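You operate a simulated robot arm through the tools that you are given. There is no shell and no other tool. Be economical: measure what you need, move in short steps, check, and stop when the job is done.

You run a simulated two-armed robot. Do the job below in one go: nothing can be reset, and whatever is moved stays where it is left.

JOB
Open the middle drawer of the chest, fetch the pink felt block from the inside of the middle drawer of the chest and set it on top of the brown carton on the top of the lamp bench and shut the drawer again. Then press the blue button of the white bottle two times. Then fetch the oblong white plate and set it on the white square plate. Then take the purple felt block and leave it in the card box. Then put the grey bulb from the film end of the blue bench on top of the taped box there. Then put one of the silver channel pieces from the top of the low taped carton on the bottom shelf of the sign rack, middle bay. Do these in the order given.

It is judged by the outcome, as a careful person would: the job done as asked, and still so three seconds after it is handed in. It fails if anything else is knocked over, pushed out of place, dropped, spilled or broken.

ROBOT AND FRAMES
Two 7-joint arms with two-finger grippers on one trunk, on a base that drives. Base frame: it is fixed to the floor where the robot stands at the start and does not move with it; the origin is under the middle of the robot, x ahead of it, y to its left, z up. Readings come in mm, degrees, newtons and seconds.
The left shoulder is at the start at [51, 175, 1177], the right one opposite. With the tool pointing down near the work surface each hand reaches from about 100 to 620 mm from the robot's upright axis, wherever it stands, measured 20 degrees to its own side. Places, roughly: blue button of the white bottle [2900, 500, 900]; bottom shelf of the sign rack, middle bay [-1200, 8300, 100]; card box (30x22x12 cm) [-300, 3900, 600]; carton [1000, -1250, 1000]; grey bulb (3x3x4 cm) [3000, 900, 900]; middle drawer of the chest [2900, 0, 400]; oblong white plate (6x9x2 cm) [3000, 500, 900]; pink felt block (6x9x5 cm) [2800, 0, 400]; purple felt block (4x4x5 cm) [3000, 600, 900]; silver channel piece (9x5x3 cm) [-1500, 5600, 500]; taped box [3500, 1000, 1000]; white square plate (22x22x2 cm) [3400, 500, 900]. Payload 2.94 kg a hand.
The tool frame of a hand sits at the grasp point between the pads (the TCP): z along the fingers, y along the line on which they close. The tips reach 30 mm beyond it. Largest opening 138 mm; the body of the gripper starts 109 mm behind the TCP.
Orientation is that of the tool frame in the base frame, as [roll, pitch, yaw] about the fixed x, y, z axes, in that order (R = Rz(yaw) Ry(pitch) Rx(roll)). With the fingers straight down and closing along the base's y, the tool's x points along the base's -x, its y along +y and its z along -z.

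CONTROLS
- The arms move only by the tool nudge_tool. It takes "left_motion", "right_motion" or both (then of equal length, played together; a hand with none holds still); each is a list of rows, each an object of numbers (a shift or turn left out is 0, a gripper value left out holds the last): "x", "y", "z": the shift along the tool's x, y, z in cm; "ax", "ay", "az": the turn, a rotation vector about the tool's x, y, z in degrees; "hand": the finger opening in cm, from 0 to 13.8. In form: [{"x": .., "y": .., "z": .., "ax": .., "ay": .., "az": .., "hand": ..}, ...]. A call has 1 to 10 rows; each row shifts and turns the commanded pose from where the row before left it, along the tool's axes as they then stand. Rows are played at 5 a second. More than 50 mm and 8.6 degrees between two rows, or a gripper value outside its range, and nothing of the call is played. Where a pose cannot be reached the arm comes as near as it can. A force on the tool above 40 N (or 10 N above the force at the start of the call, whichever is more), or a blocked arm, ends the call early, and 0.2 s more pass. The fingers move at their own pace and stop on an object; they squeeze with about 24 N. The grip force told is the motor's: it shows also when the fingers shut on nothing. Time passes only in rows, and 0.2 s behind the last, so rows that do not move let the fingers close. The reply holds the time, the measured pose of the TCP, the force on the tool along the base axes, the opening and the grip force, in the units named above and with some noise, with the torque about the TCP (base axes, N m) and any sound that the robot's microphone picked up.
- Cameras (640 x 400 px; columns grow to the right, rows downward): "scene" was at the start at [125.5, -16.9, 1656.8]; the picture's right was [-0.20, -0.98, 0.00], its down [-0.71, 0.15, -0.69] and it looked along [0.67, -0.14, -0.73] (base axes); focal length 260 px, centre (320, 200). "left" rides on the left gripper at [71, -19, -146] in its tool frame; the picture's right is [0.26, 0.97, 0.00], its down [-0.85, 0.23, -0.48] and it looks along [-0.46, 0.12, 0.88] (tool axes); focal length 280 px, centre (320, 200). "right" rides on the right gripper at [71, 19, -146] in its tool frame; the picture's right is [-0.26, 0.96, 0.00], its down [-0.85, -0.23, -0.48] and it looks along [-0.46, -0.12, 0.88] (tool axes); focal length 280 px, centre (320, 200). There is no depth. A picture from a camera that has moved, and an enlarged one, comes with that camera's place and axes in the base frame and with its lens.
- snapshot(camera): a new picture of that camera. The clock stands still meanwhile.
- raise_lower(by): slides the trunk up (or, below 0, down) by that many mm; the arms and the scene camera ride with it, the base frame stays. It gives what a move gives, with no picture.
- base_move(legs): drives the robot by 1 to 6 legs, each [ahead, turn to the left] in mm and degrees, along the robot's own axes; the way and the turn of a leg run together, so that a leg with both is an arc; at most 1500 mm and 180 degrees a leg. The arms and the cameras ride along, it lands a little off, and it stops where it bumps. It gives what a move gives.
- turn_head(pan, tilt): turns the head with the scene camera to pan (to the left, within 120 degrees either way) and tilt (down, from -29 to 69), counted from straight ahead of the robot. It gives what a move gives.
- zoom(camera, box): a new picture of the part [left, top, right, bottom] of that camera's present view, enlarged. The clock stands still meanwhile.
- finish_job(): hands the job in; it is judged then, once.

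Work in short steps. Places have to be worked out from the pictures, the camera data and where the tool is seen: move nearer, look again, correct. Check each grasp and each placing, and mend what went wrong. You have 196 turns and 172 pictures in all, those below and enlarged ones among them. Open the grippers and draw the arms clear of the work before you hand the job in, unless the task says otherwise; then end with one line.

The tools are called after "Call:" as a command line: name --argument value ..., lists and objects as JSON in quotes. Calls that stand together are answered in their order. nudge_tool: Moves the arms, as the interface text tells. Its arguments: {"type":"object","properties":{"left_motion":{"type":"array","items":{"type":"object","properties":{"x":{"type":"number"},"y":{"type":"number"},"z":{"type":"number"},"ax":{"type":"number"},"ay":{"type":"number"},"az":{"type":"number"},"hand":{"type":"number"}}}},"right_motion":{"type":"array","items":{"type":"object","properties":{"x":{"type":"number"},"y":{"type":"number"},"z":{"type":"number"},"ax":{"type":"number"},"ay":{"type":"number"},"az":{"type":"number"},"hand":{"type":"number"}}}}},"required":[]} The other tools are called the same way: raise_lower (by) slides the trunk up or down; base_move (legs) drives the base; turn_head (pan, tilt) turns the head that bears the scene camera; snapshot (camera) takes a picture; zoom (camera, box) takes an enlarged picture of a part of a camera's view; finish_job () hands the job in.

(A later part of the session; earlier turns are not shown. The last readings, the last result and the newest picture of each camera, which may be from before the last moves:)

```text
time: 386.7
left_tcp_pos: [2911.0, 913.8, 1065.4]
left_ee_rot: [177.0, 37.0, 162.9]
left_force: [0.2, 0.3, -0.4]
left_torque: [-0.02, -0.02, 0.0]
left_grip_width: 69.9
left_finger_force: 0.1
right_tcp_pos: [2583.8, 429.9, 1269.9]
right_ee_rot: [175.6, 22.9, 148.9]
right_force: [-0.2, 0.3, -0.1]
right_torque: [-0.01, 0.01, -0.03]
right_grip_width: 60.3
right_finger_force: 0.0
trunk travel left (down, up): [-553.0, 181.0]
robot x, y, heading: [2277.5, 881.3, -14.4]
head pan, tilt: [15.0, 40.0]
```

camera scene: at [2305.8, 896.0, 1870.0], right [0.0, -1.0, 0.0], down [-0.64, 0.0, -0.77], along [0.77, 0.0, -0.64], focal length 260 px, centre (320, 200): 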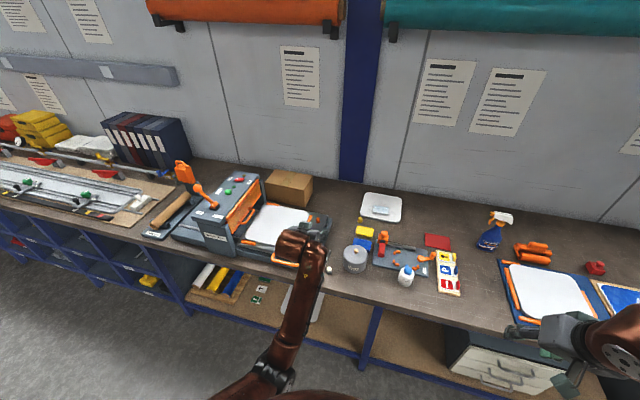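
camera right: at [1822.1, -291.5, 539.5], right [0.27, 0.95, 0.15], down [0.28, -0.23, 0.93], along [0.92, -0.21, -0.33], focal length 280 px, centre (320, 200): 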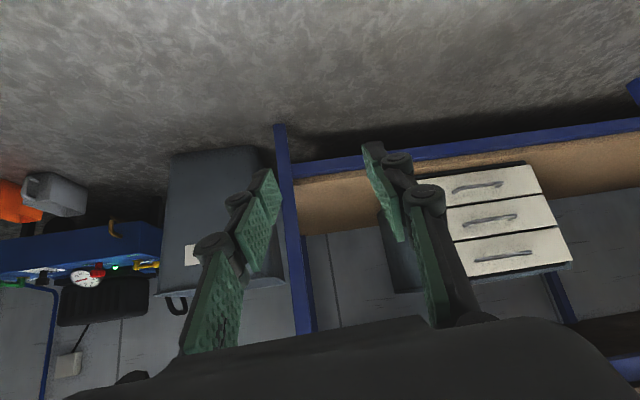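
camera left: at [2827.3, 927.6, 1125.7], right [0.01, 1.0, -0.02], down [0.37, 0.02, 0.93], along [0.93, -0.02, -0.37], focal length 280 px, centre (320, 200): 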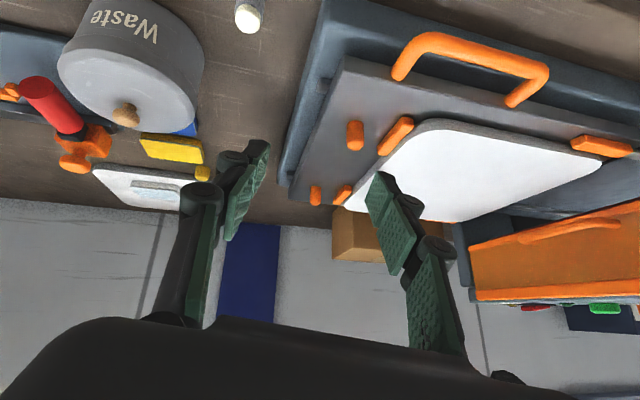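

Tracking again. Go to the pre-grasp point.

Call:
nudge_tool --left_motion '[{"ax": 3, "az": -2.5}, {"x": 1.4, "y": -2.0, "z": 3.6}, {"x": 1.4, "y": -2.0, "z": 3.6}, {}]'

Call:
snapshot --camera "left"

```text
time: 387.9
left_tcp_pos: [2941.9, 893.3, 1008.8]
left_ee_rot: [178.2, 38.9, 164.6]
left_force: [0.6, -0.1, 0.7]
left_torque: [0.0, -0.02, -0.02]
left_grip_width: 69.8
left_finger_force: 0.1
right_tcp_pos: [2582.6, 428.9, 1269.8]
right_ee_rot: [175.6, 22.9, 148.9]
right_force: [-0.7, -0.2, 0.4]
right_torque: [0.01, 0.02, -0.01]
right_grip_width: 59.8
right_finger_force: 0.0
trunk travel left (down, up): [-553.0, 181.0]
robot x, y, heading: [2276.3, 882.4, -14.8]
head pan, tilt: [15.0, 40.0]
stopped in row 4 (left hand): the arm was blocked; the commanded pose is now the measured one
```

```text
51 pictures are left
camera left: at [2795.2, 908.8, 1075.0], right [0.04, 0.99, -0.14], down [0.4, 0.11, 0.91], along [0.92, -0.09, -0.39], focal length 280 px, centre (320, 200)
```

left: 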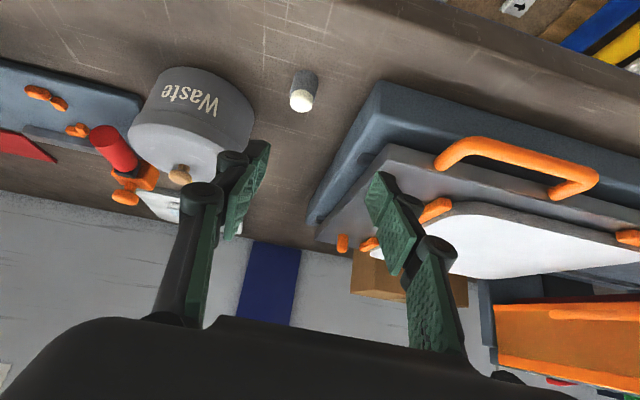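

Raise the trunk 120 mm to give the arm more room, then continue down.

Call:
raise_lower --by 120

Call:
nudge_tool --left_motion '[{"z": 2.5}, {"z": 2.5}, {"x": 2.2, "z": 3.0}, {"x": 2.2, "z": 3.0}, {}]'

Call:
snapshot --camera "left"

```text
time: 389.4
left_tcp_pos: [2945.2, 901.3, 1124.7]
left_ee_rot: [177.2, 39.0, 164.3]
left_force: [-1.1, -0.8, -0.8]
left_torque: [0.01, 0.0, -0.01]
left_grip_width: 69.9
left_finger_force: 0.0
right_tcp_pos: [2583.0, 429.4, 1388.9]
right_ee_rot: [175.6, 23.0, 148.8]
right_force: [0.5, -0.1, -0.1]
right_torque: [0.0, -0.02, 0.02]
right_grip_width: 60.3
right_finger_force: 0.1
trunk travel left (down, up): [-673.0, 61.0]
robot x, y, heading: [2275.2, 880.1, -14.6]
head pan, tilt: [15.0, 40.0]
```

```text
time: 390.6
left_tcp_pos: [2974.0, 883.0, 1014.0]
left_ee_rot: [178.7, 39.0, 164.7]
left_force: [0.5, 0.4, 0.0]
left_torque: [-0.02, -0.03, 0.0]
left_grip_width: 69.8
left_finger_force: 0.0
right_tcp_pos: [2582.7, 430.1, 1389.2]
right_ee_rot: [175.6, 23.0, 148.9]
right_force: [-0.6, -0.2, 0.2]
right_torque: [0.05, -0.04, -0.03]
right_grip_width: 60.1
right_finger_force: 0.0
trunk travel left (down, up): [-673.0, 61.0]
robot x, y, heading: [2274.0, 883.7, -14.8]
head pan, tilt: [15.0, 40.0]
```

```text
50 pictures are left
camera left: at [2827.4, 899.7, 1080.8], right [0.04, 0.99, -0.15], down [0.4, 0.12, 0.91], along [0.91, -0.1, -0.39], focal length 280 px, centre (320, 200)
```

left: 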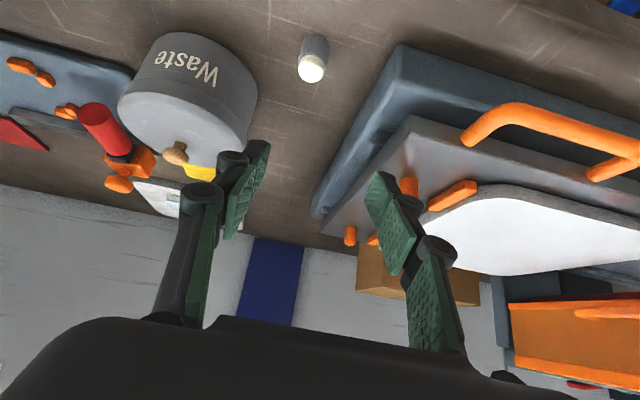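

Bulb at ≈(2988,858). Move onto the approach axis 70 mm short of it.

Call:
nudge_tool --left_motion '[{"x": 2.15, "y": -0.7, "z": 0.75}, {"x": 2.15, "y": -0.7, "z": 0.75}, {"x": 2.15, "y": -0.7, "z": 0.75}, {}]'

Call:
snapshot --camera "left"

```text
time: 391.8
left_tcp_pos: [2960.1, 898.4, 969.6]
left_ee_rot: [175.2, 40.5, 163.3]
left_force: [0.0, 0.8, -0.8]
left_torque: [0.0, 0.03, 0.02]
left_grip_width: 70.0
left_finger_force: 0.1
right_tcp_pos: [2583.2, 428.3, 1389.9]
right_ee_rot: [175.6, 23.0, 148.8]
right_force: [0.1, -0.3, 0.0]
right_torque: [-0.01, 0.02, 0.02]
right_grip_width: 60.0
right_finger_force: 0.1
trunk travel left (down, up): [-673.0, 61.0]
robot x, y, heading: [2275.9, 884.6, -14.7]
head pan, tilt: [15.0, 40.0]
stopped in row 4 (left hand): the arm was blocked; the commanded pose is now the measured one
```

```text
49 pictures are left
camera left: at [2810.3, 911.2, 1032.6], right [0.04, 0.99, -0.11], down [0.37, 0.09, 0.93], along [0.93, -0.07, -0.36], focal length 280 px, centre (320, 200)
```

left: 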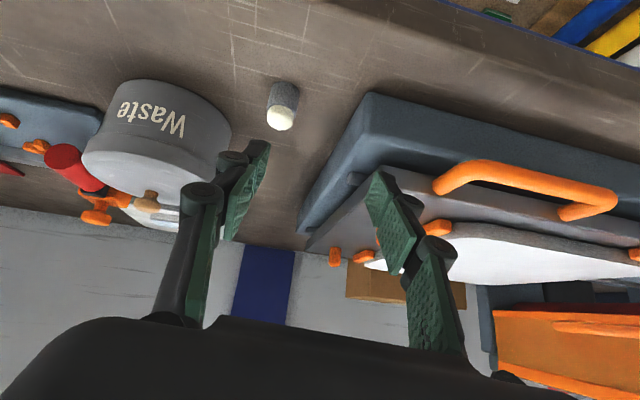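

Retracting seems limited in this arm posture, so I'll work with the arm more extended: back off 200, lower the trunk 150, then bring the hand up-forward.

Call:
base_move --legs '[[-200, 0]]'

Call:
raise_lower --by -170

Call:
nudge_tool --left_motion '[{"x": -4.0, "z": -0.5}, {"x": -4.0, "z": -0.5}, {"x": -4.0, "z": -0.5}, {"x": -4.0, "z": -0.5}, {"ax": 4.5, "ay": 4, "az": -1}, {}]'

```text
time: 393.4
left_tcp_pos: [2765.7, 949.7, 970.0]
left_ee_rot: [175.3, 40.3, 163.3]
left_force: [0.2, -0.1, 0.2]
left_torque: [-0.01, 0.02, 0.03]
left_grip_width: 70.1
left_finger_force: 0.0
right_tcp_pos: [2389.1, 480.4, 1390.0]
right_ee_rot: [175.6, 23.0, 148.9]
right_force: [-0.1, 0.1, 0.1]
right_torque: [0.01, -0.03, 0.03]
right_grip_width: 60.0
right_finger_force: 0.1
trunk travel left (down, up): [-673.0, 61.0]
robot x, y, heading: [2079.4, 930.3, -14.6]
head pan, tilt: [15.0, 40.0]
```

```text
time: 395.3
left_tcp_pos: [2771.5, 964.4, 800.4]
left_ee_rot: [173.6, 40.5, 162.5]
left_force: [0.3, 0.1, 0.5]
left_torque: [0.03, 0.0, 0.0]
left_grip_width: 70.1
left_finger_force: 0.1
right_tcp_pos: [2389.2, 480.2, 1220.2]
right_ee_rot: [175.6, 23.0, 149.0]
right_force: [-0.1, -0.5, -0.1]
right_torque: [0.0, 0.01, -0.02]
right_grip_width: 60.0
right_finger_force: 0.0
trunk travel left (down, up): [-503.0, 231.0]
robot x, y, heading: [2082.8, 934.5, -14.5]
head pan, tilt: [15.0, 40.0]
```

```text
time: 396.7
left_tcp_pos: [2870.5, 916.7, 919.7]
left_ee_rot: [-179.4, 36.4, 164.7]
left_force: [-0.3, -0.8, 0.6]
left_torque: [0.01, -0.01, 0.05]
left_grip_width: 70.1
left_finger_force: 0.2
right_tcp_pos: [2389.3, 479.1, 1220.2]
right_ee_rot: [175.6, 22.9, 148.8]
right_force: [0.3, 0.4, -1.0]
right_torque: [0.0, 0.04, -0.01]
right_grip_width: 59.7
right_finger_force: 0.2
trunk travel left (down, up): [-503.0, 231.0]
robot x, y, heading: [2079.8, 932.5, -14.5]
head pan, tilt: [15.0, 40.0]
```

Good tracking with the arm extended. Align onto the bulb's approach line.

Call:
nudge_tool --left_motion '[{"x": -1.8, "y": -1.35, "z": -1.45}, {"x": -1.8, "y": -1.35, "z": -1.45}, {}]'

Call:
base_move --legs '[[60, 0]]'

Call:
snapshot --camera "left"

```text
time: 397.5
left_tcp_pos: [2873.8, 888.9, 963.0]
left_ee_rot: [-179.5, 36.4, 164.8]
left_force: [-1.1, 0.5, -0.5]
left_torque: [-0.02, -0.05, 0.01]
left_grip_width: 70.0
left_finger_force: 0.1
right_tcp_pos: [2390.0, 480.4, 1220.6]
right_ee_rot: [175.6, 23.0, 148.9]
right_force: [0.9, -0.1, 0.3]
right_torque: [0.01, 0.02, 0.04]
right_grip_width: 60.0
right_finger_force: 0.1
trunk travel left (down, up): [-503.0, 231.0]
robot x, y, heading: [2079.4, 933.2, -14.5]
head pan, tilt: [15.0, 40.0]
```

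```text
time: 398.5
left_tcp_pos: [2919.7, 876.8, 972.2]
left_ee_rot: [-179.3, 37.2, 164.8]
left_force: [0.4, -0.2, 0.0]
left_torque: [-0.04, -0.09, -0.05]
left_grip_width: 69.7
left_finger_force: 0.2
right_tcp_pos: [2434.4, 471.4, 1223.8]
right_ee_rot: [175.8, 23.4, 149.0]
right_force: [-2.3, 0.1, 0.3]
right_torque: [0.08, -0.23, 0.08]
right_grip_width: 60.0
right_finger_force: 0.1
trunk travel left (down, up): [-503.0, 231.0]
robot x, y, heading: [2138.5, 916.5, -14.6]
head pan, tilt: [15.0, 40.0]
```

```text
48 pictures are left
camera left: at [2776.1, 897.6, 1044.0], right [0.06, 0.98, -0.17], down [0.44, 0.13, 0.89], along [0.9, -0.13, -0.43], focal length 280 px, centre (320, 200)
```

left: 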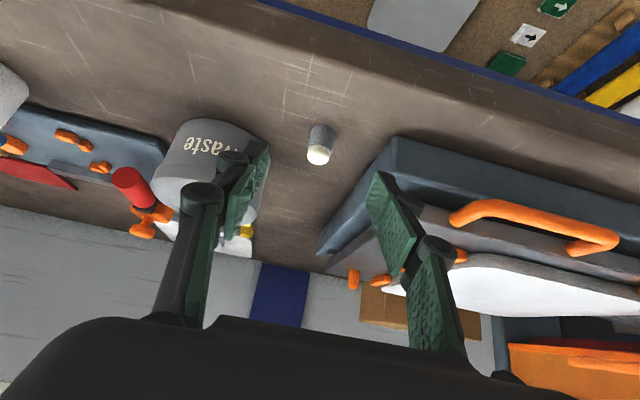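

Bulb fixed at (2984,857). Advance along the tool axis, then close.

Call:
nudge_tool --left_motion '[{"y": -0.3}, {"z": 2.8}, {"z": 2.8}, {"z": 2.0}, {"z": 1.1}, {}]'

Call:
snapshot --camera "left"

```text
time: 399.9
left_tcp_pos: [2973.8, 857.6, 899.9]
left_ee_rot: [-179.4, 37.0, 164.8]
left_force: [-1.4, 1.0, 7.2]
left_torque: [0.27, -0.09, 0.11]
left_grip_width: 71.7
left_finger_force: 1.3
right_tcp_pos: [2441.0, 468.0, 1222.7]
right_ee_rot: [175.9, 23.1, 148.9]
right_force: [0.0, 0.4, 0.1]
right_torque: [0.0, -0.03, 0.01]
right_grip_width: 59.7
right_finger_force: 0.1
trunk travel left (down, up): [-503.0, 231.0]
robot x, y, heading: [2145.2, 918.7, -14.8]
head pan, tilt: [15.0, 40.0]
```

```text
47 pictures are left
camera left: at [2830.4, 877.3, 972.4], right [0.06, 0.98, -0.17], down [0.44, 0.12, 0.89], along [0.9, -0.12, -0.43], focal length 280 px, centre (320, 200)
```

left: 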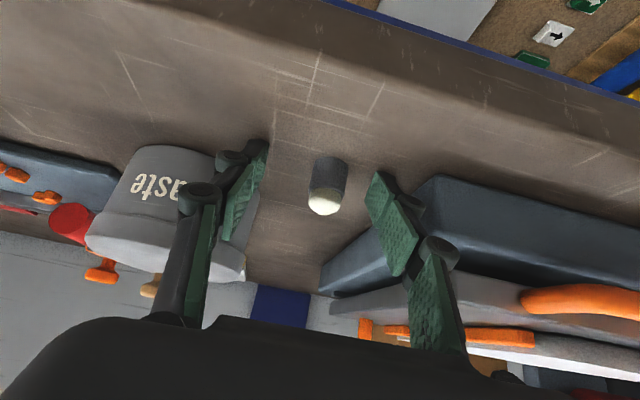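

Tips touch the bench lightly. Lift 8 mm and close on the bulb.

Call:
nudge_tool --left_motion '[{"x": -0.48, "z": -0.64}, {"hand": 0}, {}, {}, {}]'

Call:
snapshot --camera "left"

```text
time: 401.1
left_tcp_pos: [2973.8, 856.9, 904.7]
left_ee_rot: [-179.3, 36.8, 164.8]
left_force: [-0.2, -0.8, -0.6]
left_torque: [0.03, 0.02, 0.03]
left_grip_width: 22.1
left_finger_force: 23.9
right_tcp_pos: [2442.3, 469.0, 1220.4]
right_ee_rot: [175.9, 23.1, 149.0]
right_force: [0.4, -0.1, 0.9]
right_torque: [0.03, 0.02, 0.0]
right_grip_width: 59.9
right_finger_force: 0.0
trunk travel left (down, up): [-503.0, 231.0]
robot x, y, heading: [2141.9, 918.3, -14.6]
head pan, tilt: [15.0, 40.0]
```

```text
46 pictures are left
camera left: at [2830.4, 877.4, 978.6], right [0.06, 0.98, -0.17], down [0.44, 0.12, 0.89], along [0.89, -0.12, -0.43], focal length 280 px, centre (320, 200)
```

left: 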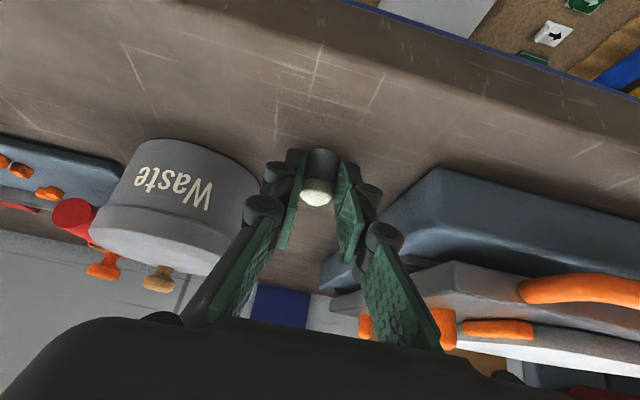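

Bulb gripped (22 mm). Lift, raise the trunk for clearance, then shift left along the bench toward the taped box.

Call:
nudge_tool --left_motion '[{"x": -1.8, "z": -2.4}, {"x": -2.4, "z": -3.2}, {"x": -2.4, "z": -3.2}, {"x": -2.4, "z": -3.2}, {}]'

Call:
raise_lower --by 220

Call:
base_move --legs '[[0, 42.4], [400, 0], [0, -42.4]]'

Call:
turn_head --pan 15 --tilt 50

Call:
snapshot --camera "scene"

Call:
snapshot --camera "left"

```text
time: 402.3
left_tcp_pos: [2976.0, 858.7, 1055.6]
left_ee_rot: [-179.3, 36.6, 164.8]
left_force: [0.8, 0.2, 0.0]
left_torque: [-0.02, 0.03, -0.03]
left_grip_width: 22.2
left_finger_force: 23.7
right_tcp_pos: [2442.3, 469.3, 1221.0]
right_ee_rot: [176.0, 23.1, 149.0]
right_force: [0.3, 0.6, 0.1]
right_torque: [0.0, 0.02, -0.01]
right_grip_width: 60.1
right_finger_force: 0.0
trunk travel left (down, up): [-503.0, 231.0]
robot x, y, heading: [2140.3, 917.5, -14.8]
head pan, tilt: [15.0, 40.0]
```

```text
time: 404.6
left_tcp_pos: [2973.9, 856.8, 1274.5]
left_ee_rot: [-179.3, 36.8, 164.8]
left_force: [-0.9, 0.5, 0.0]
left_torque: [-0.02, 0.0, 0.0]
left_grip_width: 22.4
left_finger_force: 24.0
right_tcp_pos: [2441.3, 469.9, 1442.4]
right_ee_rot: [175.9, 23.1, 149.1]
right_force: [0.0, 0.3, 0.8]
right_torque: [-0.02, -0.02, 0.0]
right_grip_width: 60.1
right_finger_force: 0.0
trunk travel left (down, up): [-723.0, 11.0]
robot x, y, heading: [2137.9, 915.7, -14.4]
head pan, tilt: [15.0, 40.0]
```

```text
time: 411.0
left_tcp_pos: [3331.0, 1039.8, 1274.0]
left_ee_rot: [-179.3, 36.8, 164.6]
left_force: [-0.1, 0.0, -0.1]
left_torque: [0.04, 0.05, -0.02]
left_grip_width: 22.2
left_finger_force: 23.7
right_tcp_pos: [2798.0, 651.8, 1442.0]
right_ee_rot: [175.8, 23.1, 148.6]
right_force: [0.7, 0.6, 0.5]
right_torque: [0.04, 0.02, -0.01]
right_grip_width: 59.8
right_finger_force: 0.0
trunk travel left (down, up): [-723.0, 11.0]
robot x, y, heading: [2495.6, 1104.0, -15.0]
head pan, tilt: [15.0, 40.0]
```

```text
time: 411.7
left_tcp_pos: [3330.6, 1040.2, 1276.6]
left_ee_rot: [-179.3, 36.9, 164.5]
left_force: [0.1, 0.1, -1.0]
left_torque: [0.04, -0.01, -0.01]
left_grip_width: 21.9
left_finger_force: 24.4
right_tcp_pos: [2796.0, 650.3, 1441.8]
right_ee_rot: [175.9, 23.1, 148.8]
right_force: [0.5, 0.2, 0.0]
right_torque: [0.01, 0.01, 0.01]
right_grip_width: 60.2
right_finger_force: 0.2
trunk travel left (down, up): [-723.0, 11.0]
robot x, y, heading: [2493.5, 1101.1, -14.9]
head pan, tilt: [15.0, 50.0]
```

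```text
45 pictures are left
camera scene: at [2552.4, 1106.4, 2025.6], right [0.0, -1.0, 0.0], down [-0.77, 0.0, -0.64], along [0.64, 0.0, -0.77], focal length 260 px, centre (320, 200)
```

scene: 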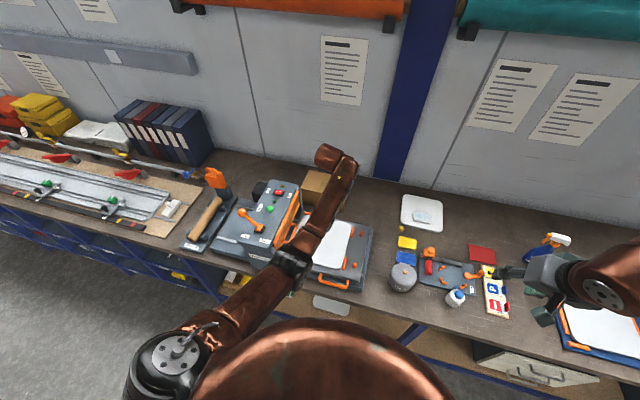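

```text
44 pictures are left
camera left: at [3186.8, 1060.9, 1349.0], right [0.06, 0.98, -0.17], down [0.44, 0.12, 0.89], along [0.89, -0.13, -0.43], focal length 280 px, centre (320, 200)
```

left: 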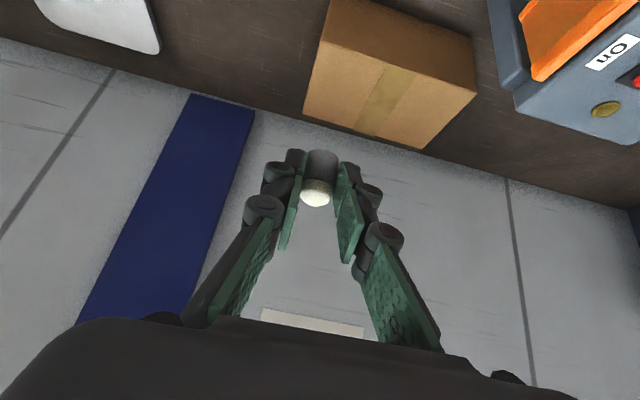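

Taped box top centre ≈(3535,1080,972). Move the base 60 mm closer and lower the trunk in stages while extending.

Call:
base_move --legs '[[60, 0]]'

Call:
raise_lower --by -140

Call:
nudge_tool --left_motion '[{"x": -2.4, "y": 2.3, "z": 1.8}, {"x": -2.4, "y": 2.3, "z": 1.8}, {"x": -2.4, "y": 2.3, "z": 1.8}, {}]'

Call:
snapshot --camera "left"

```text
time: 413.2
left_tcp_pos: [3344.8, 1036.7, 1283.2]
left_ee_rot: [-179.6, 37.0, 164.7]
left_force: [1.0, -0.1, -0.5]
left_torque: [0.04, 0.05, 0.01]
left_grip_width: 22.1
left_finger_force: 24.1
right_tcp_pos: [2823.3, 666.0, 1448.5]
right_ee_rot: [176.0, 24.3, 149.8]
right_force: [1.1, -0.4, 0.1]
right_torque: [0.08, 0.05, 0.01]
right_grip_width: 60.1
right_finger_force: 0.1
trunk travel left (down, up): [-723.0, 11.0]
robot x, y, heading: [2554.7, 1088.9, -15.0]
head pan, tilt: [15.0, 50.0]
stopped in leg 1: the robot was blocked; the commanded pose is now the measured one
```

```text
time: 414.9
left_tcp_pos: [3346.8, 1037.7, 1146.4]
left_ee_rot: [-179.5, 37.2, 164.8]
left_force: [-0.2, 0.6, -0.3]
left_torque: [-0.01, 0.0, -0.01]
left_grip_width: 22.0
left_finger_force: 24.1
right_tcp_pos: [2825.2, 666.4, 1310.3]
right_ee_rot: [176.0, 24.3, 149.8]
right_force: [-0.7, -0.5, 0.2]
right_torque: [0.0, -0.07, 0.01]
right_grip_width: 60.1
right_finger_force: 0.0
trunk travel left (down, up): [-583.0, 151.0]
robot x, y, heading: [2554.3, 1088.0, -14.8]
head pan, tilt: [15.0, 50.0]
```

```text
time: 415.9
left_tcp_pos: [3454.2, 1081.2, 1143.3]
left_ee_rot: [-179.5, 36.9, 164.8]
left_force: [0.3, -0.8, -0.4]
left_torque: [0.0, -0.01, -0.01]
left_grip_width: 21.9
left_finger_force: 23.8
right_tcp_pos: [2825.7, 666.9, 1309.0]
right_ee_rot: [176.2, 24.3, 149.8]
right_force: [0.0, 0.0, -0.4]
right_torque: [0.03, -0.03, 0.03]
right_grip_width: 60.0
right_finger_force: 0.0
trunk travel left (down, up): [-583.0, 151.0]
robot x, y, heading: [2550.4, 1088.6, -14.9]
head pan, tilt: [15.0, 50.0]
```

```text
43 pictures are left
camera left: at [3309.3, 1101.0, 1216.8], right [0.06, 0.98, -0.16], down [0.44, 0.12, 0.89], along [0.9, -0.12, -0.43], focal length 280 px, centre (320, 200)
```

left: 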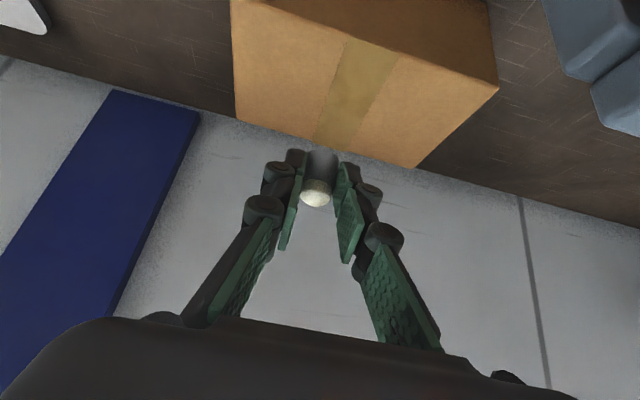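

The box top centre is ≈(3545,1086). Lower the trunk 80 and extend over the box.

Call:
raise_lower --by -80

Call:
nudge_tool --left_motion '[{"x": -2.5, "y": 0.85, "z": 1.8}, {"x": -2.5, "y": 0.85, "z": 1.8}, {}]'

Call:
snapshot --camera "left"

Call:
snapshot --camera "scene"

```text
time: 417.1
left_tcp_pos: [3453.1, 1080.4, 1063.2]
left_ee_rot: [-179.5, 37.0, 164.8]
left_force: [-0.3, 0.2, -0.3]
left_torque: [-0.03, -0.03, 0.0]
left_grip_width: 22.2
left_finger_force: 24.0
right_tcp_pos: [2826.2, 666.6, 1230.2]
right_ee_rot: [176.1, 24.2, 149.7]
right_force: [-0.1, 0.2, -0.4]
right_torque: [-0.01, -0.01, 0.0]
right_grip_width: 60.1
right_finger_force: 0.0
trunk travel left (down, up): [-503.0, 231.0]
robot x, y, heading: [2553.8, 1087.1, -14.9]
head pan, tilt: [15.0, 50.0]
```

```text
time: 417.9
left_tcp_pos: [3511.6, 1063.6, 1074.5]
left_ee_rot: [-179.3, 38.2, 163.2]
left_force: [0.1, 0.4, -0.2]
left_torque: [-0.06, 0.01, -0.02]
left_grip_width: 22.0
left_finger_force: 24.0
left hand out of reach, approached as far as the arm can: row 2
right_tcp_pos: [2827.2, 667.9, 1229.8]
right_ee_rot: [176.2, 24.1, 149.8]
right_force: [0.0, 0.4, 0.4]
right_torque: [-0.01, 0.03, 0.0]
right_grip_width: 60.0
right_finger_force: 0.1
trunk travel left (down, up): [-503.0, 231.0]
robot x, y, heading: [2552.8, 1089.3, -15.0]
head pan, tilt: [15.0, 50.0]
```

```text
42 pictures are left
camera left: at [3366.1, 1089.2, 1144.9], right [0.09, 0.98, -0.17], down [0.43, 0.12, 0.9], along [0.9, -0.15, -0.41], focal length 280 px, centre (320, 200)
```

left: 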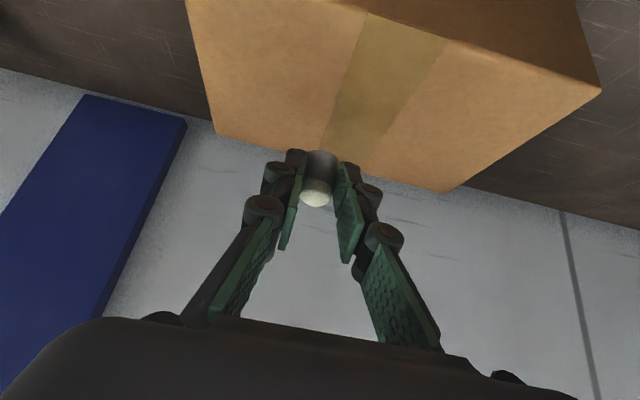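

```text
41 pictures are left
camera scene: at [2626.2, 1088.8, 1805.8], right [0.0, -1.0, 0.0], down [-0.77, 0.0, -0.64], along [0.64, 0.0, -0.77], focal length 260 px, centre (320, 200)
```

scene: 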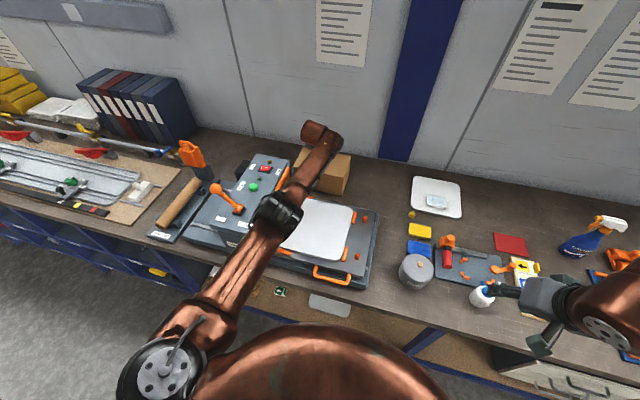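

Over the box already (bulb ≈(3522,1060)). Lower the trunk 60 mm and check.

Call:
raise_lower --by -60

Call:
snapshot --camera "left"

```text
time: 418.7
left_tcp_pos: [3523.6, 1074.2, 1031.2]
left_ee_rot: [-179.7, 38.7, 164.1]
left_force: [-4.1, -0.8, 14.8]
left_torque: [0.01, 0.13, -0.01]
left_grip_width: 22.0
left_finger_force: 23.9
right_tcp_pos: [2826.8, 666.8, 1176.3]
right_ee_rot: [176.1, 24.1, 149.7]
right_force: [1.2, 0.1, 0.3]
right_torque: [0.0, 0.12, -0.04]
right_grip_width: 60.1
right_finger_force: 0.1
trunk travel left (down, up): [-452.0, 282.0]
robot x, y, heading: [2555.2, 1089.3, -14.8]
head pan, tilt: [15.0, 50.0]
stopped: the force on the tool passed its limit at 42 N (the readings are from after the stop); the commanded pose is now the measured one
```

```text
40 pictures are left
camera left: at [3378.1, 1096.6, 1098.7], right [0.07, 0.98, -0.17], down [0.41, 0.12, 0.9], along [0.91, -0.13, -0.4], focal length 280 px, centre (320, 200)
```

left: 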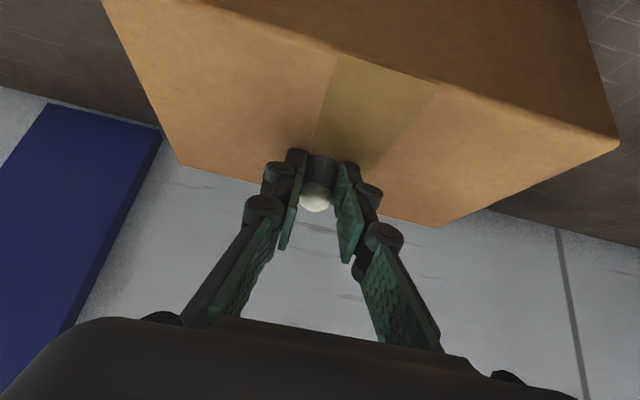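

Bulb touches the box top (z≈993), well inside its edges. Relieve the pressure slightly, then open and withdraw along the tool axis.

Call:
nudge_tool --left_motion '[{"x": -0.12, "z": -0.16}, {}]'

Call:
nudge_tool --left_motion '[{"hand": 3.5}, {"hand": 6}, {}, {}, {"z": -2}, {"z": -3}, {"z": -4}, {"z": -4}, {}]'

Call:
snapshot --camera "left"

```text
time: 419.3
left_tcp_pos: [3522.7, 1074.8, 1030.0]
left_ee_rot: [-179.7, 38.4, 164.2]
left_force: [2.2, -1.8, 10.1]
left_torque: [0.01, -0.21, -0.08]
left_grip_width: 22.1
left_finger_force: 23.6
right_tcp_pos: [2826.1, 666.5, 1178.0]
right_ee_rot: [176.1, 24.1, 149.8]
right_force: [-0.4, -0.1, 0.1]
right_torque: [-0.01, -0.03, -0.03]
right_grip_width: 59.8
right_finger_force: 0.0
trunk travel left (down, up): [-452.0, 282.0]
robot x, y, heading: [2554.8, 1087.9, -14.8]
head pan, tilt: [15.0, 50.0]
```

```text
time: 421.3
left_tcp_pos: [3445.7, 1097.3, 1129.7]
left_ee_rot: [-179.7, 38.3, 164.5]
left_force: [0.1, 0.3, 0.4]
left_torque: [0.01, 0.02, -0.02]
left_grip_width: 60.0
left_finger_force: 0.0
right_tcp_pos: [2828.0, 666.6, 1176.4]
right_ee_rot: [176.1, 24.0, 149.8]
right_force: [0.2, -0.3, -0.3]
right_torque: [0.01, 0.0, -0.03]
right_grip_width: 59.8
right_finger_force: 0.0
trunk travel left (down, up): [-452.0, 282.0]
robot x, y, heading: [2556.3, 1088.0, -14.6]
head pan, tilt: [15.0, 50.0]
```

```text
39 pictures are left
camera left: at [3300.6, 1119.3, 1199.1], right [0.07, 0.98, -0.17], down [0.42, 0.12, 0.9], along [0.9, -0.13, -0.41], focal length 280 px, centre (320, 200)
```

left: 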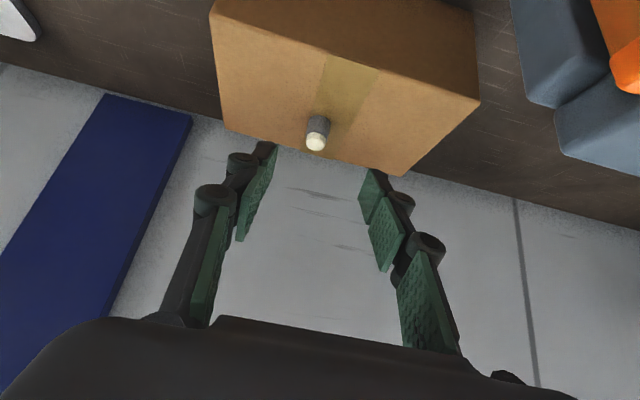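

The grey bulb stands on the taped box. Raise the trunk for clearance, back away and head to the north aisle for the last step.

Call:
raise_lower --by 170

Call:
base_move --legs '[[-750, 0], [0, 132], [1500, 0], [700, 0]]'

Call:
turn_head --pan 20 --tilt 20

Call:
snapshot --camera "scene"

```text
time: 423.2
left_tcp_pos: [3446.4, 1097.8, 1299.8]
left_ee_rot: [-179.6, 38.3, 164.4]
left_force: [-0.3, 0.1, 0.9]
left_torque: [0.01, 0.0, 0.02]
left_grip_width: 60.3
left_finger_force: 0.0
right_tcp_pos: [2826.8, 665.8, 1346.9]
right_ee_rot: [176.0, 24.1, 149.7]
right_force: [0.0, 0.8, 0.2]
right_torque: [0.01, 0.01, -0.04]
right_grip_width: 60.1
right_finger_force: 0.1
trunk travel left (down, up): [-622.0, 112.0]
robot x, y, heading: [2548.3, 1088.4, -15.0]
head pan, tilt: [15.0, 50.0]
```

```text
time: 443.2
left_tcp_pos: [244.5, 3909.0, 1300.2]
left_ee_rot: [-179.7, 38.3, -64.4]
left_force: [0.0, 0.4, 0.6]
left_torque: [-0.03, 0.02, -0.01]
left_grip_width: 60.0
left_finger_force: 0.0
right_tcp_pos: [978.0, 3730.8, 1346.7]
right_ee_rot: [176.0, 24.0, -79.0]
right_force: [0.7, -0.4, 0.1]
right_torque: [-0.04, 0.0, 0.02]
right_grip_width: 60.2
right_finger_force: 0.2
trunk travel left (down, up): [-622.0, 112.0]
robot x, y, heading: [840.2, 3251.1, 116.2]
head pan, tilt: [15.0, 50.0]
```

```text
time: 444.1
left_tcp_pos: [245.0, 3908.8, 1300.6]
left_ee_rot: [-179.7, 38.4, -64.2]
left_force: [0.1, 0.0, -0.1]
left_torque: [0.01, -0.01, -0.03]
left_grip_width: 59.9
left_finger_force: 0.0
right_tcp_pos: [978.6, 3729.6, 1346.1]
right_ee_rot: [176.1, 24.1, -78.9]
right_force: [1.1, 0.5, -0.3]
right_torque: [-0.01, -0.01, 0.02]
right_grip_width: 59.8
right_finger_force: 0.1
trunk travel left (down, up): [-622.0, 112.0]
robot x, y, heading: [841.8, 3245.6, 116.5]
head pan, tilt: [20.0, 20.0]
```

```text
38 pictures are left
camera scene: at [782.3, 3295.2, 1970.1], right [0.69, 0.72, 0.0], down [0.25, -0.24, -0.94], along [-0.68, 0.65, -0.34], focal length 260 px, centre (320, 200)
```

scene: 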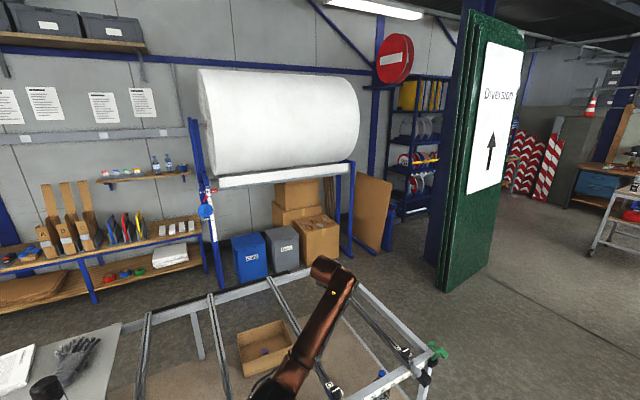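

The low taped carton is at image (318,240) and the sign rack behind at (430,170). Zoom on both.

Call:
zoom --camera "scene" --box '[260, 60, 460, 280]'

```text
1.82 times, centred on (360, 170) of scene
camera zoom: at [782.3, 3295.2, 1970.1], right [0.69, 0.72, 0.0], down [0.25, -0.24, -0.94], along [-0.68, 0.65, -0.34], focal length 474 px, centre (247, 254)
```

zoom: 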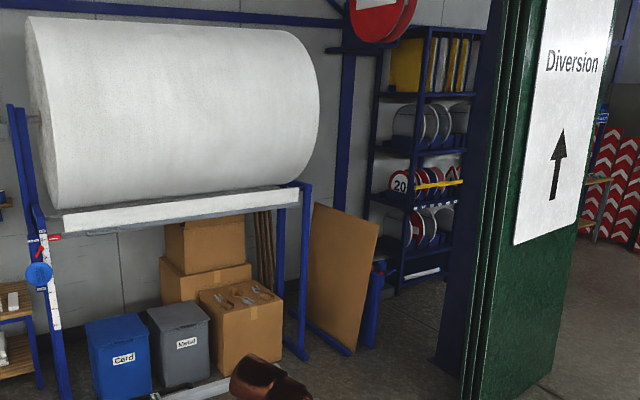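

Plan: approach the carton facing heading ≈166°, standing near (−800,5450). Drive there, stopping a bit short.

Call:
base_move --legs '[[0, -28.7], [1450, 0], [0, 69.8], [850, 0], [750, 0], [0, 8.8]]'

Call:
raise_lower --by -400

Call:
turn_head --pan 0 --tilt 40

Call:
snapshot --camera "scene"

```text
time: 462.6
left_tcp_pos: [-1292.0, 5350.2, 1303.6]
left_ee_rot: [-179.7, 38.0, -23.3]
left_force: [0.5, 0.6, 0.4]
left_torque: [0.0, 0.01, 0.05]
left_grip_width: 60.0
left_finger_force: 0.1
right_tcp_pos: [-623.1, 5693.0, 1348.3]
right_ee_rot: [176.1, 24.3, -38.1]
right_force: [1.0, -0.5, 0.6]
right_torque: [-0.01, 0.06, 0.0]
right_grip_width: 60.1
right_finger_force: 0.0
trunk travel left (down, up): [-622.0, 112.0]
robot x, y, heading: [-420.0, 5248.3, 157.3]
head pan, tilt: [20.0, 20.0]
stopped in leg 5: the force on the tool passed its limit at 69 N (the readings are from after the stop); the commanded pose is now the measured one
```

```text
time: 463.8
left_tcp_pos: [-1301.5, 5349.8, 1244.1]
left_ee_rot: [179.9, 39.6, -23.4]
left_force: [11.3, -4.0, 13.6]
left_torque: [-0.23, -0.19, -0.13]
left_grip_width: 64.1
left_finger_force: 2.6
right_tcp_pos: [-630.3, 5694.7, 1273.0]
right_ee_rot: [176.2, 24.1, -38.1]
right_force: [-1.6, -0.5, 0.7]
right_torque: [-0.01, -0.07, -0.01]
right_grip_width: 60.0
right_finger_force: 0.1
trunk travel left (down, up): [-548.0, 187.0]
robot x, y, heading: [-415.8, 5246.4, 157.4]
head pan, tilt: [20.0, 20.0]
stopped: the force on the tool passed its limit at 49 N (the readings are from after the stop); the commanded pose is now the measured one
```

```text
time: 464.7
left_tcp_pos: [-1300.5, 5350.5, 1244.8]
left_ee_rot: [179.8, 39.7, -23.5]
left_force: [-3.5, -0.3, 19.2]
left_torque: [-0.45, 0.51, -0.17]
left_grip_width: 62.9
left_finger_force: 2.2
right_tcp_pos: [-629.0, 5694.5, 1271.2]
right_ee_rot: [176.1, 24.2, -38.0]
right_force: [-0.3, 0.5, 0.1]
right_torque: [0.03, 0.0, 0.03]
right_grip_width: 59.9
right_finger_force: 0.1
trunk travel left (down, up): [-548.0, 187.0]
robot x, y, heading: [-421.9, 5240.5, 157.3]
head pan, tilt: [0.0, 40.0]
```

```text
36 pictures are left
camera scene: at [-486.1, 5271.8, 1864.4], right [0.38, 0.92, 0.0], down [0.59, -0.25, -0.77], along [-0.71, 0.29, -0.64], focal length 260 px, centre (320, 200)
```

scene: 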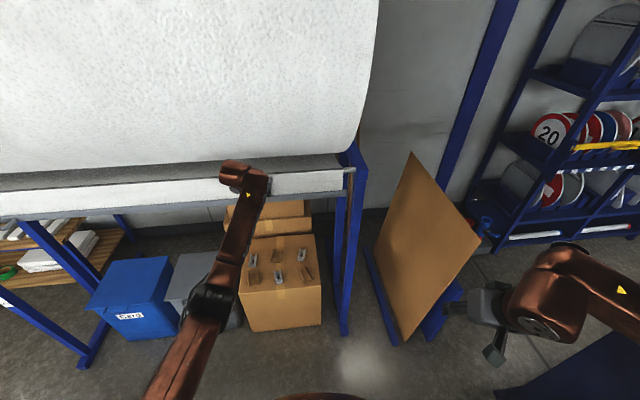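

The left hand has run against the roll rack's bar. Lift off it gently and back away.

Call:
raise_lower --by 60

Call:
base_move --legs '[[-300, 0]]'

Call:
snapshot --camera "scene"

```text
time: 465.7
left_tcp_pos: [-1300.7, 5349.1, 1297.3]
left_ee_rot: [-179.9, 38.8, -23.2]
left_force: [13.0, -3.6, -14.6]
left_torque: [0.41, -0.55, 0.51]
left_grip_width: 58.9
left_finger_force: 0.0
right_tcp_pos: [-631.4, 5694.7, 1332.4]
right_ee_rot: [176.2, 24.1, -37.9]
right_force: [0.6, -0.2, 0.1]
right_torque: [0.0, -0.01, -0.01]
right_grip_width: 59.9
right_finger_force: 0.2
trunk travel left (down, up): [-608.0, 127.0]
robot x, y, heading: [-418.3, 5243.8, 157.4]
head pan, tilt: [0.0, 40.0]
```

```text
time: 467.7
left_tcp_pos: [-1020.2, 5234.1, 1300.1]
left_ee_rot: [179.9, 39.4, -23.5]
left_force: [-0.5, 0.2, -0.3]
left_torque: [0.04, 0.02, 0.02]
left_grip_width: 60.0
left_finger_force: 0.0
right_tcp_pos: [-349.1, 5578.4, 1333.1]
right_ee_rot: [176.1, 24.2, -38.0]
right_force: [0.4, 0.4, -1.4]
right_torque: [0.0, 0.0, -0.01]
right_grip_width: 60.0
right_finger_force: 0.0
trunk travel left (down, up): [-608.0, 127.0]
robot x, y, heading: [-143.2, 5127.1, 157.4]
head pan, tilt: [0.0, 40.0]
```

```text
35 pictures are left
camera scene: at [-202.6, 5153.1, 1924.0], right [0.39, 0.92, 0.0], down [0.59, -0.25, -0.77], along [-0.71, 0.29, -0.64], focal length 260 px, centre (320, 200)
```

scene: 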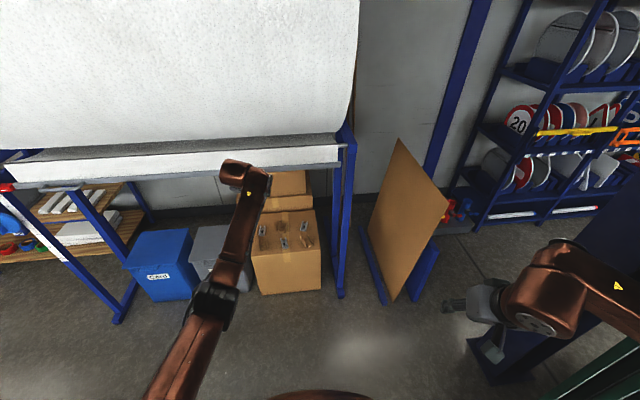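

No damage visible. Carton top ≈(−1497,5403,518). Lower the trunk well below the bar height, then drive in.

Call:
raise_lower --by -400

Call:
raise_lower --by -120

Call:
base_move --legs '[[480, 0]]'

Call:
snapshot --camera "left"

Call:
snapshot --camera "scene"

```text
time: 471.6
left_tcp_pos: [-1020.1, 5233.0, 901.2]
left_ee_rot: [-179.9, 39.3, -23.5]
left_force: [-0.1, -0.4, 0.3]
left_torque: [0.0, 0.01, -0.01]
left_grip_width: 60.0
left_finger_force: 0.0
right_tcp_pos: [-347.8, 5577.9, 933.9]
right_ee_rot: [176.2, 24.2, -38.0]
right_force: [-0.3, -0.7, 0.5]
right_torque: [-0.01, 0.02, 0.02]
right_grip_width: 60.2
right_finger_force: 0.1
trunk travel left (down, up): [-208.0, 527.0]
robot x, y, heading: [-136.1, 5129.2, 157.2]
head pan, tilt: [0.0, 40.0]
```

```text
time: 473.1
left_tcp_pos: [-1019.6, 5234.3, 781.9]
left_ee_rot: [-180.0, 39.5, -23.5]
left_force: [0.1, -0.5, -0.3]
left_torque: [0.05, 0.0, 0.0]
left_grip_width: 60.1
left_finger_force: 0.0
right_tcp_pos: [-374.3, 5588.3, 777.7]
right_ee_rot: [178.1, 17.3, -37.4]
right_force: [-0.4, -1.5, -0.1]
right_torque: [0.02, 0.0, 0.0]
right_grip_width: 59.9
right_finger_force: 0.0
trunk travel left (down, up): [-88.0, 647.0]
robot x, y, heading: [-139.8, 5129.1, 157.3]
head pan, tilt: [0.0, 40.0]
```

```text
time: 475.9
left_tcp_pos: [-1466.1, 5415.5, 779.0]
left_ee_rot: [-180.0, 39.2, -23.2]
left_force: [0.5, 0.3, 0.2]
left_torque: [-0.01, 0.01, 0.02]
left_grip_width: 60.3
left_finger_force: 0.0
right_tcp_pos: [-827.8, 5781.7, 782.6]
right_ee_rot: [177.2, 17.2, -39.8]
right_force: [0.7, -0.3, 0.1]
right_torque: [-0.03, 0.01, 0.05]
right_grip_width: 59.8
right_finger_force: 0.0
trunk travel left (down, up): [-88.0, 647.0]
robot x, y, heading: [-582.4, 5310.5, 157.4]
head pan, tilt: [0.0, 40.0]
```

```text
34 pictures are left
camera left: at [-1322.1, 5375.1, 845.6], right [-0.19, -0.97, -0.17], down [-0.42, -0.07, 0.91], along [-0.89, 0.25, -0.39], focal length 280 px, centre (320, 200)
```

left: 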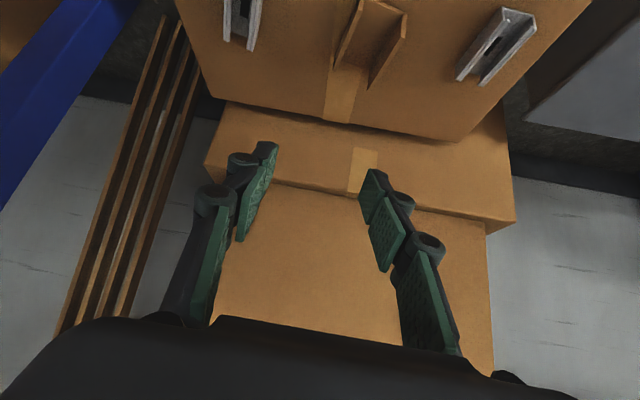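

```text
33 pictures are left
camera scene: at [-953.7, 5465.0, 1374.6], right [0.38, 0.92, 0.0], down [0.62, -0.26, -0.74], along [-0.68, 0.28, -0.67], focal length 260 px, centre (320, 200)
```

scene: 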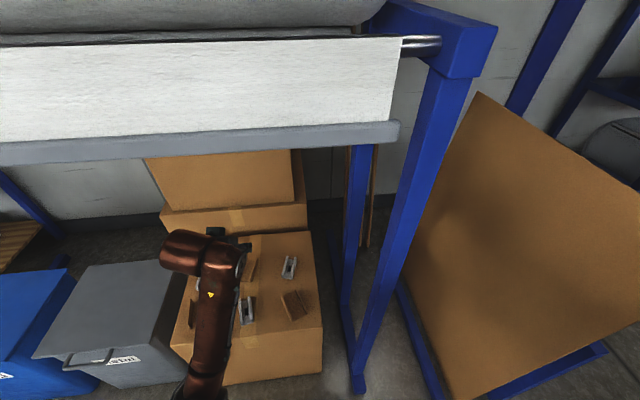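

Silver pieces: A (−1510,5570), B (−1405,5386), C (−1567,5270). B is easiest; back up 170 mm to see it with the wrist camera.

Call:
base_move --legs '[[-170, 0]]'

Call:
snapshot --camera "left"

Call:
zoom --camera "scene" --box '[170, 190, 340, 340]'

```text
time: 476.7
left_tcp_pos: [-1387.4, 5391.5, 858.6]
left_ee_rot: [-178.9, 49.2, -23.1]
left_force: [-1.2, 0.4, -0.3]
left_torque: [-0.03, -0.02, 0.06]
left_grip_width: 59.9
left_finger_force: 0.0
right_tcp_pos: [-761.3, 5771.7, 823.5]
right_ee_rot: [170.6, 21.2, -47.9]
right_force: [0.1, 0.4, -1.0]
right_torque: [-0.04, -0.04, 0.02]
right_grip_width: 60.0
right_finger_force: 0.1
trunk travel left (down, up): [-88.0, 647.0]
robot x, y, heading: [-570.5, 5308.7, 157.4]
head pan, tilt: [0.0, 40.0]
stopped in leg 1: the robot was blocked; the commanded pose is now the measured one
```

```text
32 pictures are left
camera left: at [-1236.9, 5343.5, 899.1], right [-0.23, -0.95, -0.21], down [-0.27, -0.14, 0.95], along [-0.93, 0.28, -0.23], focal length 280 px, centre (320, 200)
```

left: 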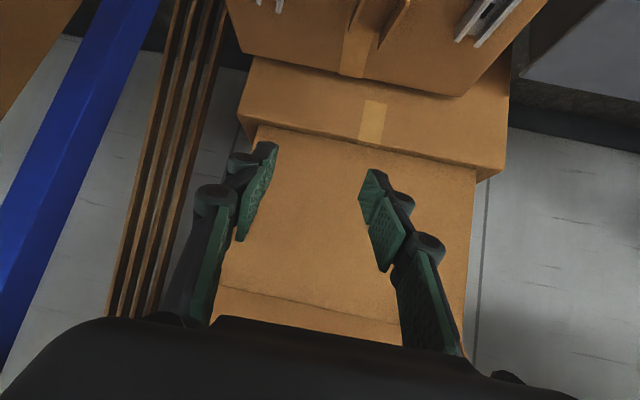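

```text
2.67 times, centred on (255, 265) of scene
camera zoom: at [-898.7, 5444.0, 1381.1], right [0.38, 0.92, 0.0], down [0.6, -0.25, -0.76], along [-0.7, 0.29, -0.65], focal length 695 px, centre (493, 27)
```

zoom: 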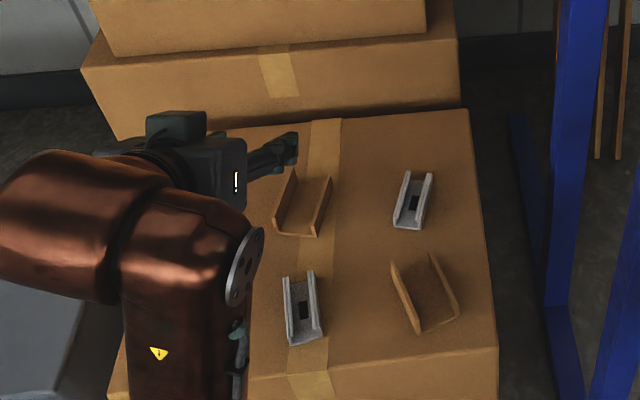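

The base move swayed the trunk; let it settle and re-read. B's long axis points along my approach, so lateral finger closing suits it.

Call:
nudge_tool --left_motion '[{"hand": 8}, {}, {}, {}, {}, {}, {}, {}]'

Call:
nudge_tool --left_motion '[{"ay": 4}, {}]'

```text
time: 478.5
left_tcp_pos: [-1384.0, 5386.6, 857.3]
left_ee_rot: [-179.0, 48.9, -23.2]
left_force: [0.0, -0.4, -0.7]
left_torque: [-0.03, 0.01, 0.02]
left_grip_width: 80.2
left_finger_force: 0.0
right_tcp_pos: [-758.8, 5769.6, 824.1]
right_ee_rot: [170.8, 21.5, -47.5]
right_force: [-0.1, 0.1, -0.5]
right_torque: [-0.01, -0.04, 0.03]
right_grip_width: 60.1
right_finger_force: 0.1
trunk travel left (down, up): [-88.0, 647.0]
robot x, y, heading: [-568.5, 5304.9, 157.3]
head pan, tilt: [0.0, 40.0]
```

```text
time: 479.1
left_tcp_pos: [-1385.9, 5391.4, 867.4]
left_ee_rot: [-179.0, 48.1, -23.9]
left_force: [0.1, 0.0, -1.1]
left_torque: [-0.01, 0.0, 0.02]
left_grip_width: 80.1
left_finger_force: 0.1
left hand out of reach, approached as far as the arm can: row 1
right_tcp_pos: [-758.9, 5770.6, 823.3]
right_ee_rot: [170.7, 21.5, -47.6]
right_force: [0.5, -0.2, -0.4]
right_torque: [0.02, 0.0, 0.0]
right_grip_width: 60.1
right_finger_force: 0.1
trunk travel left (down, up): [-88.0, 647.0]
robot x, y, heading: [-569.3, 5307.7, 157.2]
head pan, tilt: [0.0, 40.0]
```

Descend toward the pre-grasp point above piece B.

Call:
nudge_tool --left_motion '[{"x": 3.2, "z": 2.4}, {"x": 3.2, "z": 2.4}, {"x": 3.2, "z": 2.0}, {"x": 3.8, "z": 1.5}, {"x": 3.8, "z": 1.5}, {}]'

Call:
snapshot --camera "left"

```text
time: 480.5
left_tcp_pos: [-1333.5, 5366.3, 666.4]
left_ee_rot: [-179.2, 44.4, -23.2]
left_force: [-0.4, 0.3, 0.9]
left_torque: [-0.01, -0.01, 0.03]
left_grip_width: 80.2
left_finger_force: 0.0
right_tcp_pos: [-758.0, 5770.6, 822.7]
right_ee_rot: [170.9, 21.5, -47.5]
right_force: [0.1, -0.8, 0.8]
right_torque: [-0.02, 0.0, 0.03]
right_grip_width: 59.8
right_finger_force: 0.0
trunk travel left (down, up): [-88.0, 647.0]
robot x, y, heading: [-571.7, 5305.6, 157.3]
head pan, tilt: [0.0, 40.0]
```

```text
30 pictures are left
camera left: at [-1185.9, 5321.0, 720.4], right [-0.22, -0.96, -0.19], down [-0.35, -0.11, 0.93], along [-0.91, 0.27, -0.31], focal length 280 px, centre (320, 200)
```

left: 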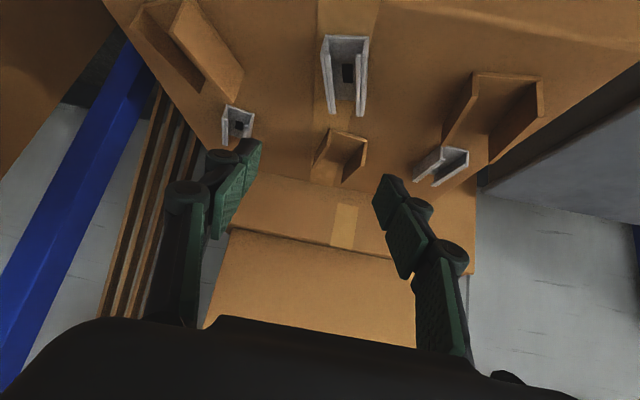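

B ≈(−1386,5383). Align and approach.

Call:
nudge_tool --left_motion '[{"x": 2.4, "y": 0.27, "z": 1.5}, {"x": 2.4, "y": 0.27, "z": 1.5}, {"z": 2.5}, {"z": 2.5}, {}]'

Call:
snapshot --camera "left"

```text
time: 481.7
left_tcp_pos: [-1353.7, 5371.3, 575.0]
left_ee_rot: [-179.2, 44.4, -23.3]
left_force: [-0.3, -0.2, -0.6]
left_torque: [0.02, -0.01, 0.0]
left_grip_width: 80.1
left_finger_force: 0.0
right_tcp_pos: [-759.4, 5770.4, 823.2]
right_ee_rot: [170.9, 21.6, -47.4]
right_force: [-0.3, 0.2, 0.2]
right_torque: [0.0, -0.01, 0.0]
right_grip_width: 60.0
right_finger_force: 0.0
trunk travel left (down, up): [-88.0, 647.0]
robot x, y, heading: [-570.2, 5305.7, 157.2]
head pan, tilt: [0.0, 40.0]
```

```text
29 pictures are left
camera left: at [-1207.3, 5326.8, 628.7], right [-0.22, -0.96, -0.19], down [-0.35, -0.11, 0.93], along [-0.91, 0.27, -0.31], focal length 280 px, centre (320, 200)
```

left: 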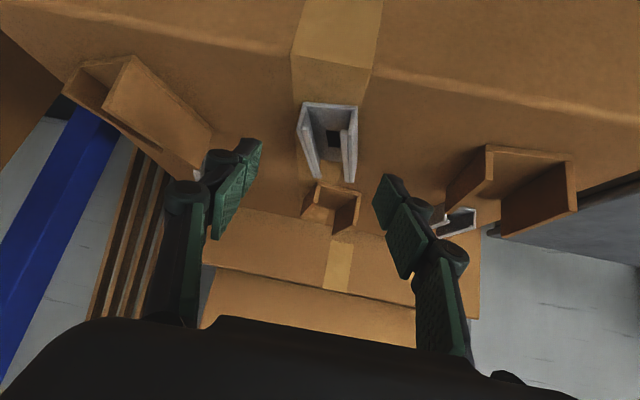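

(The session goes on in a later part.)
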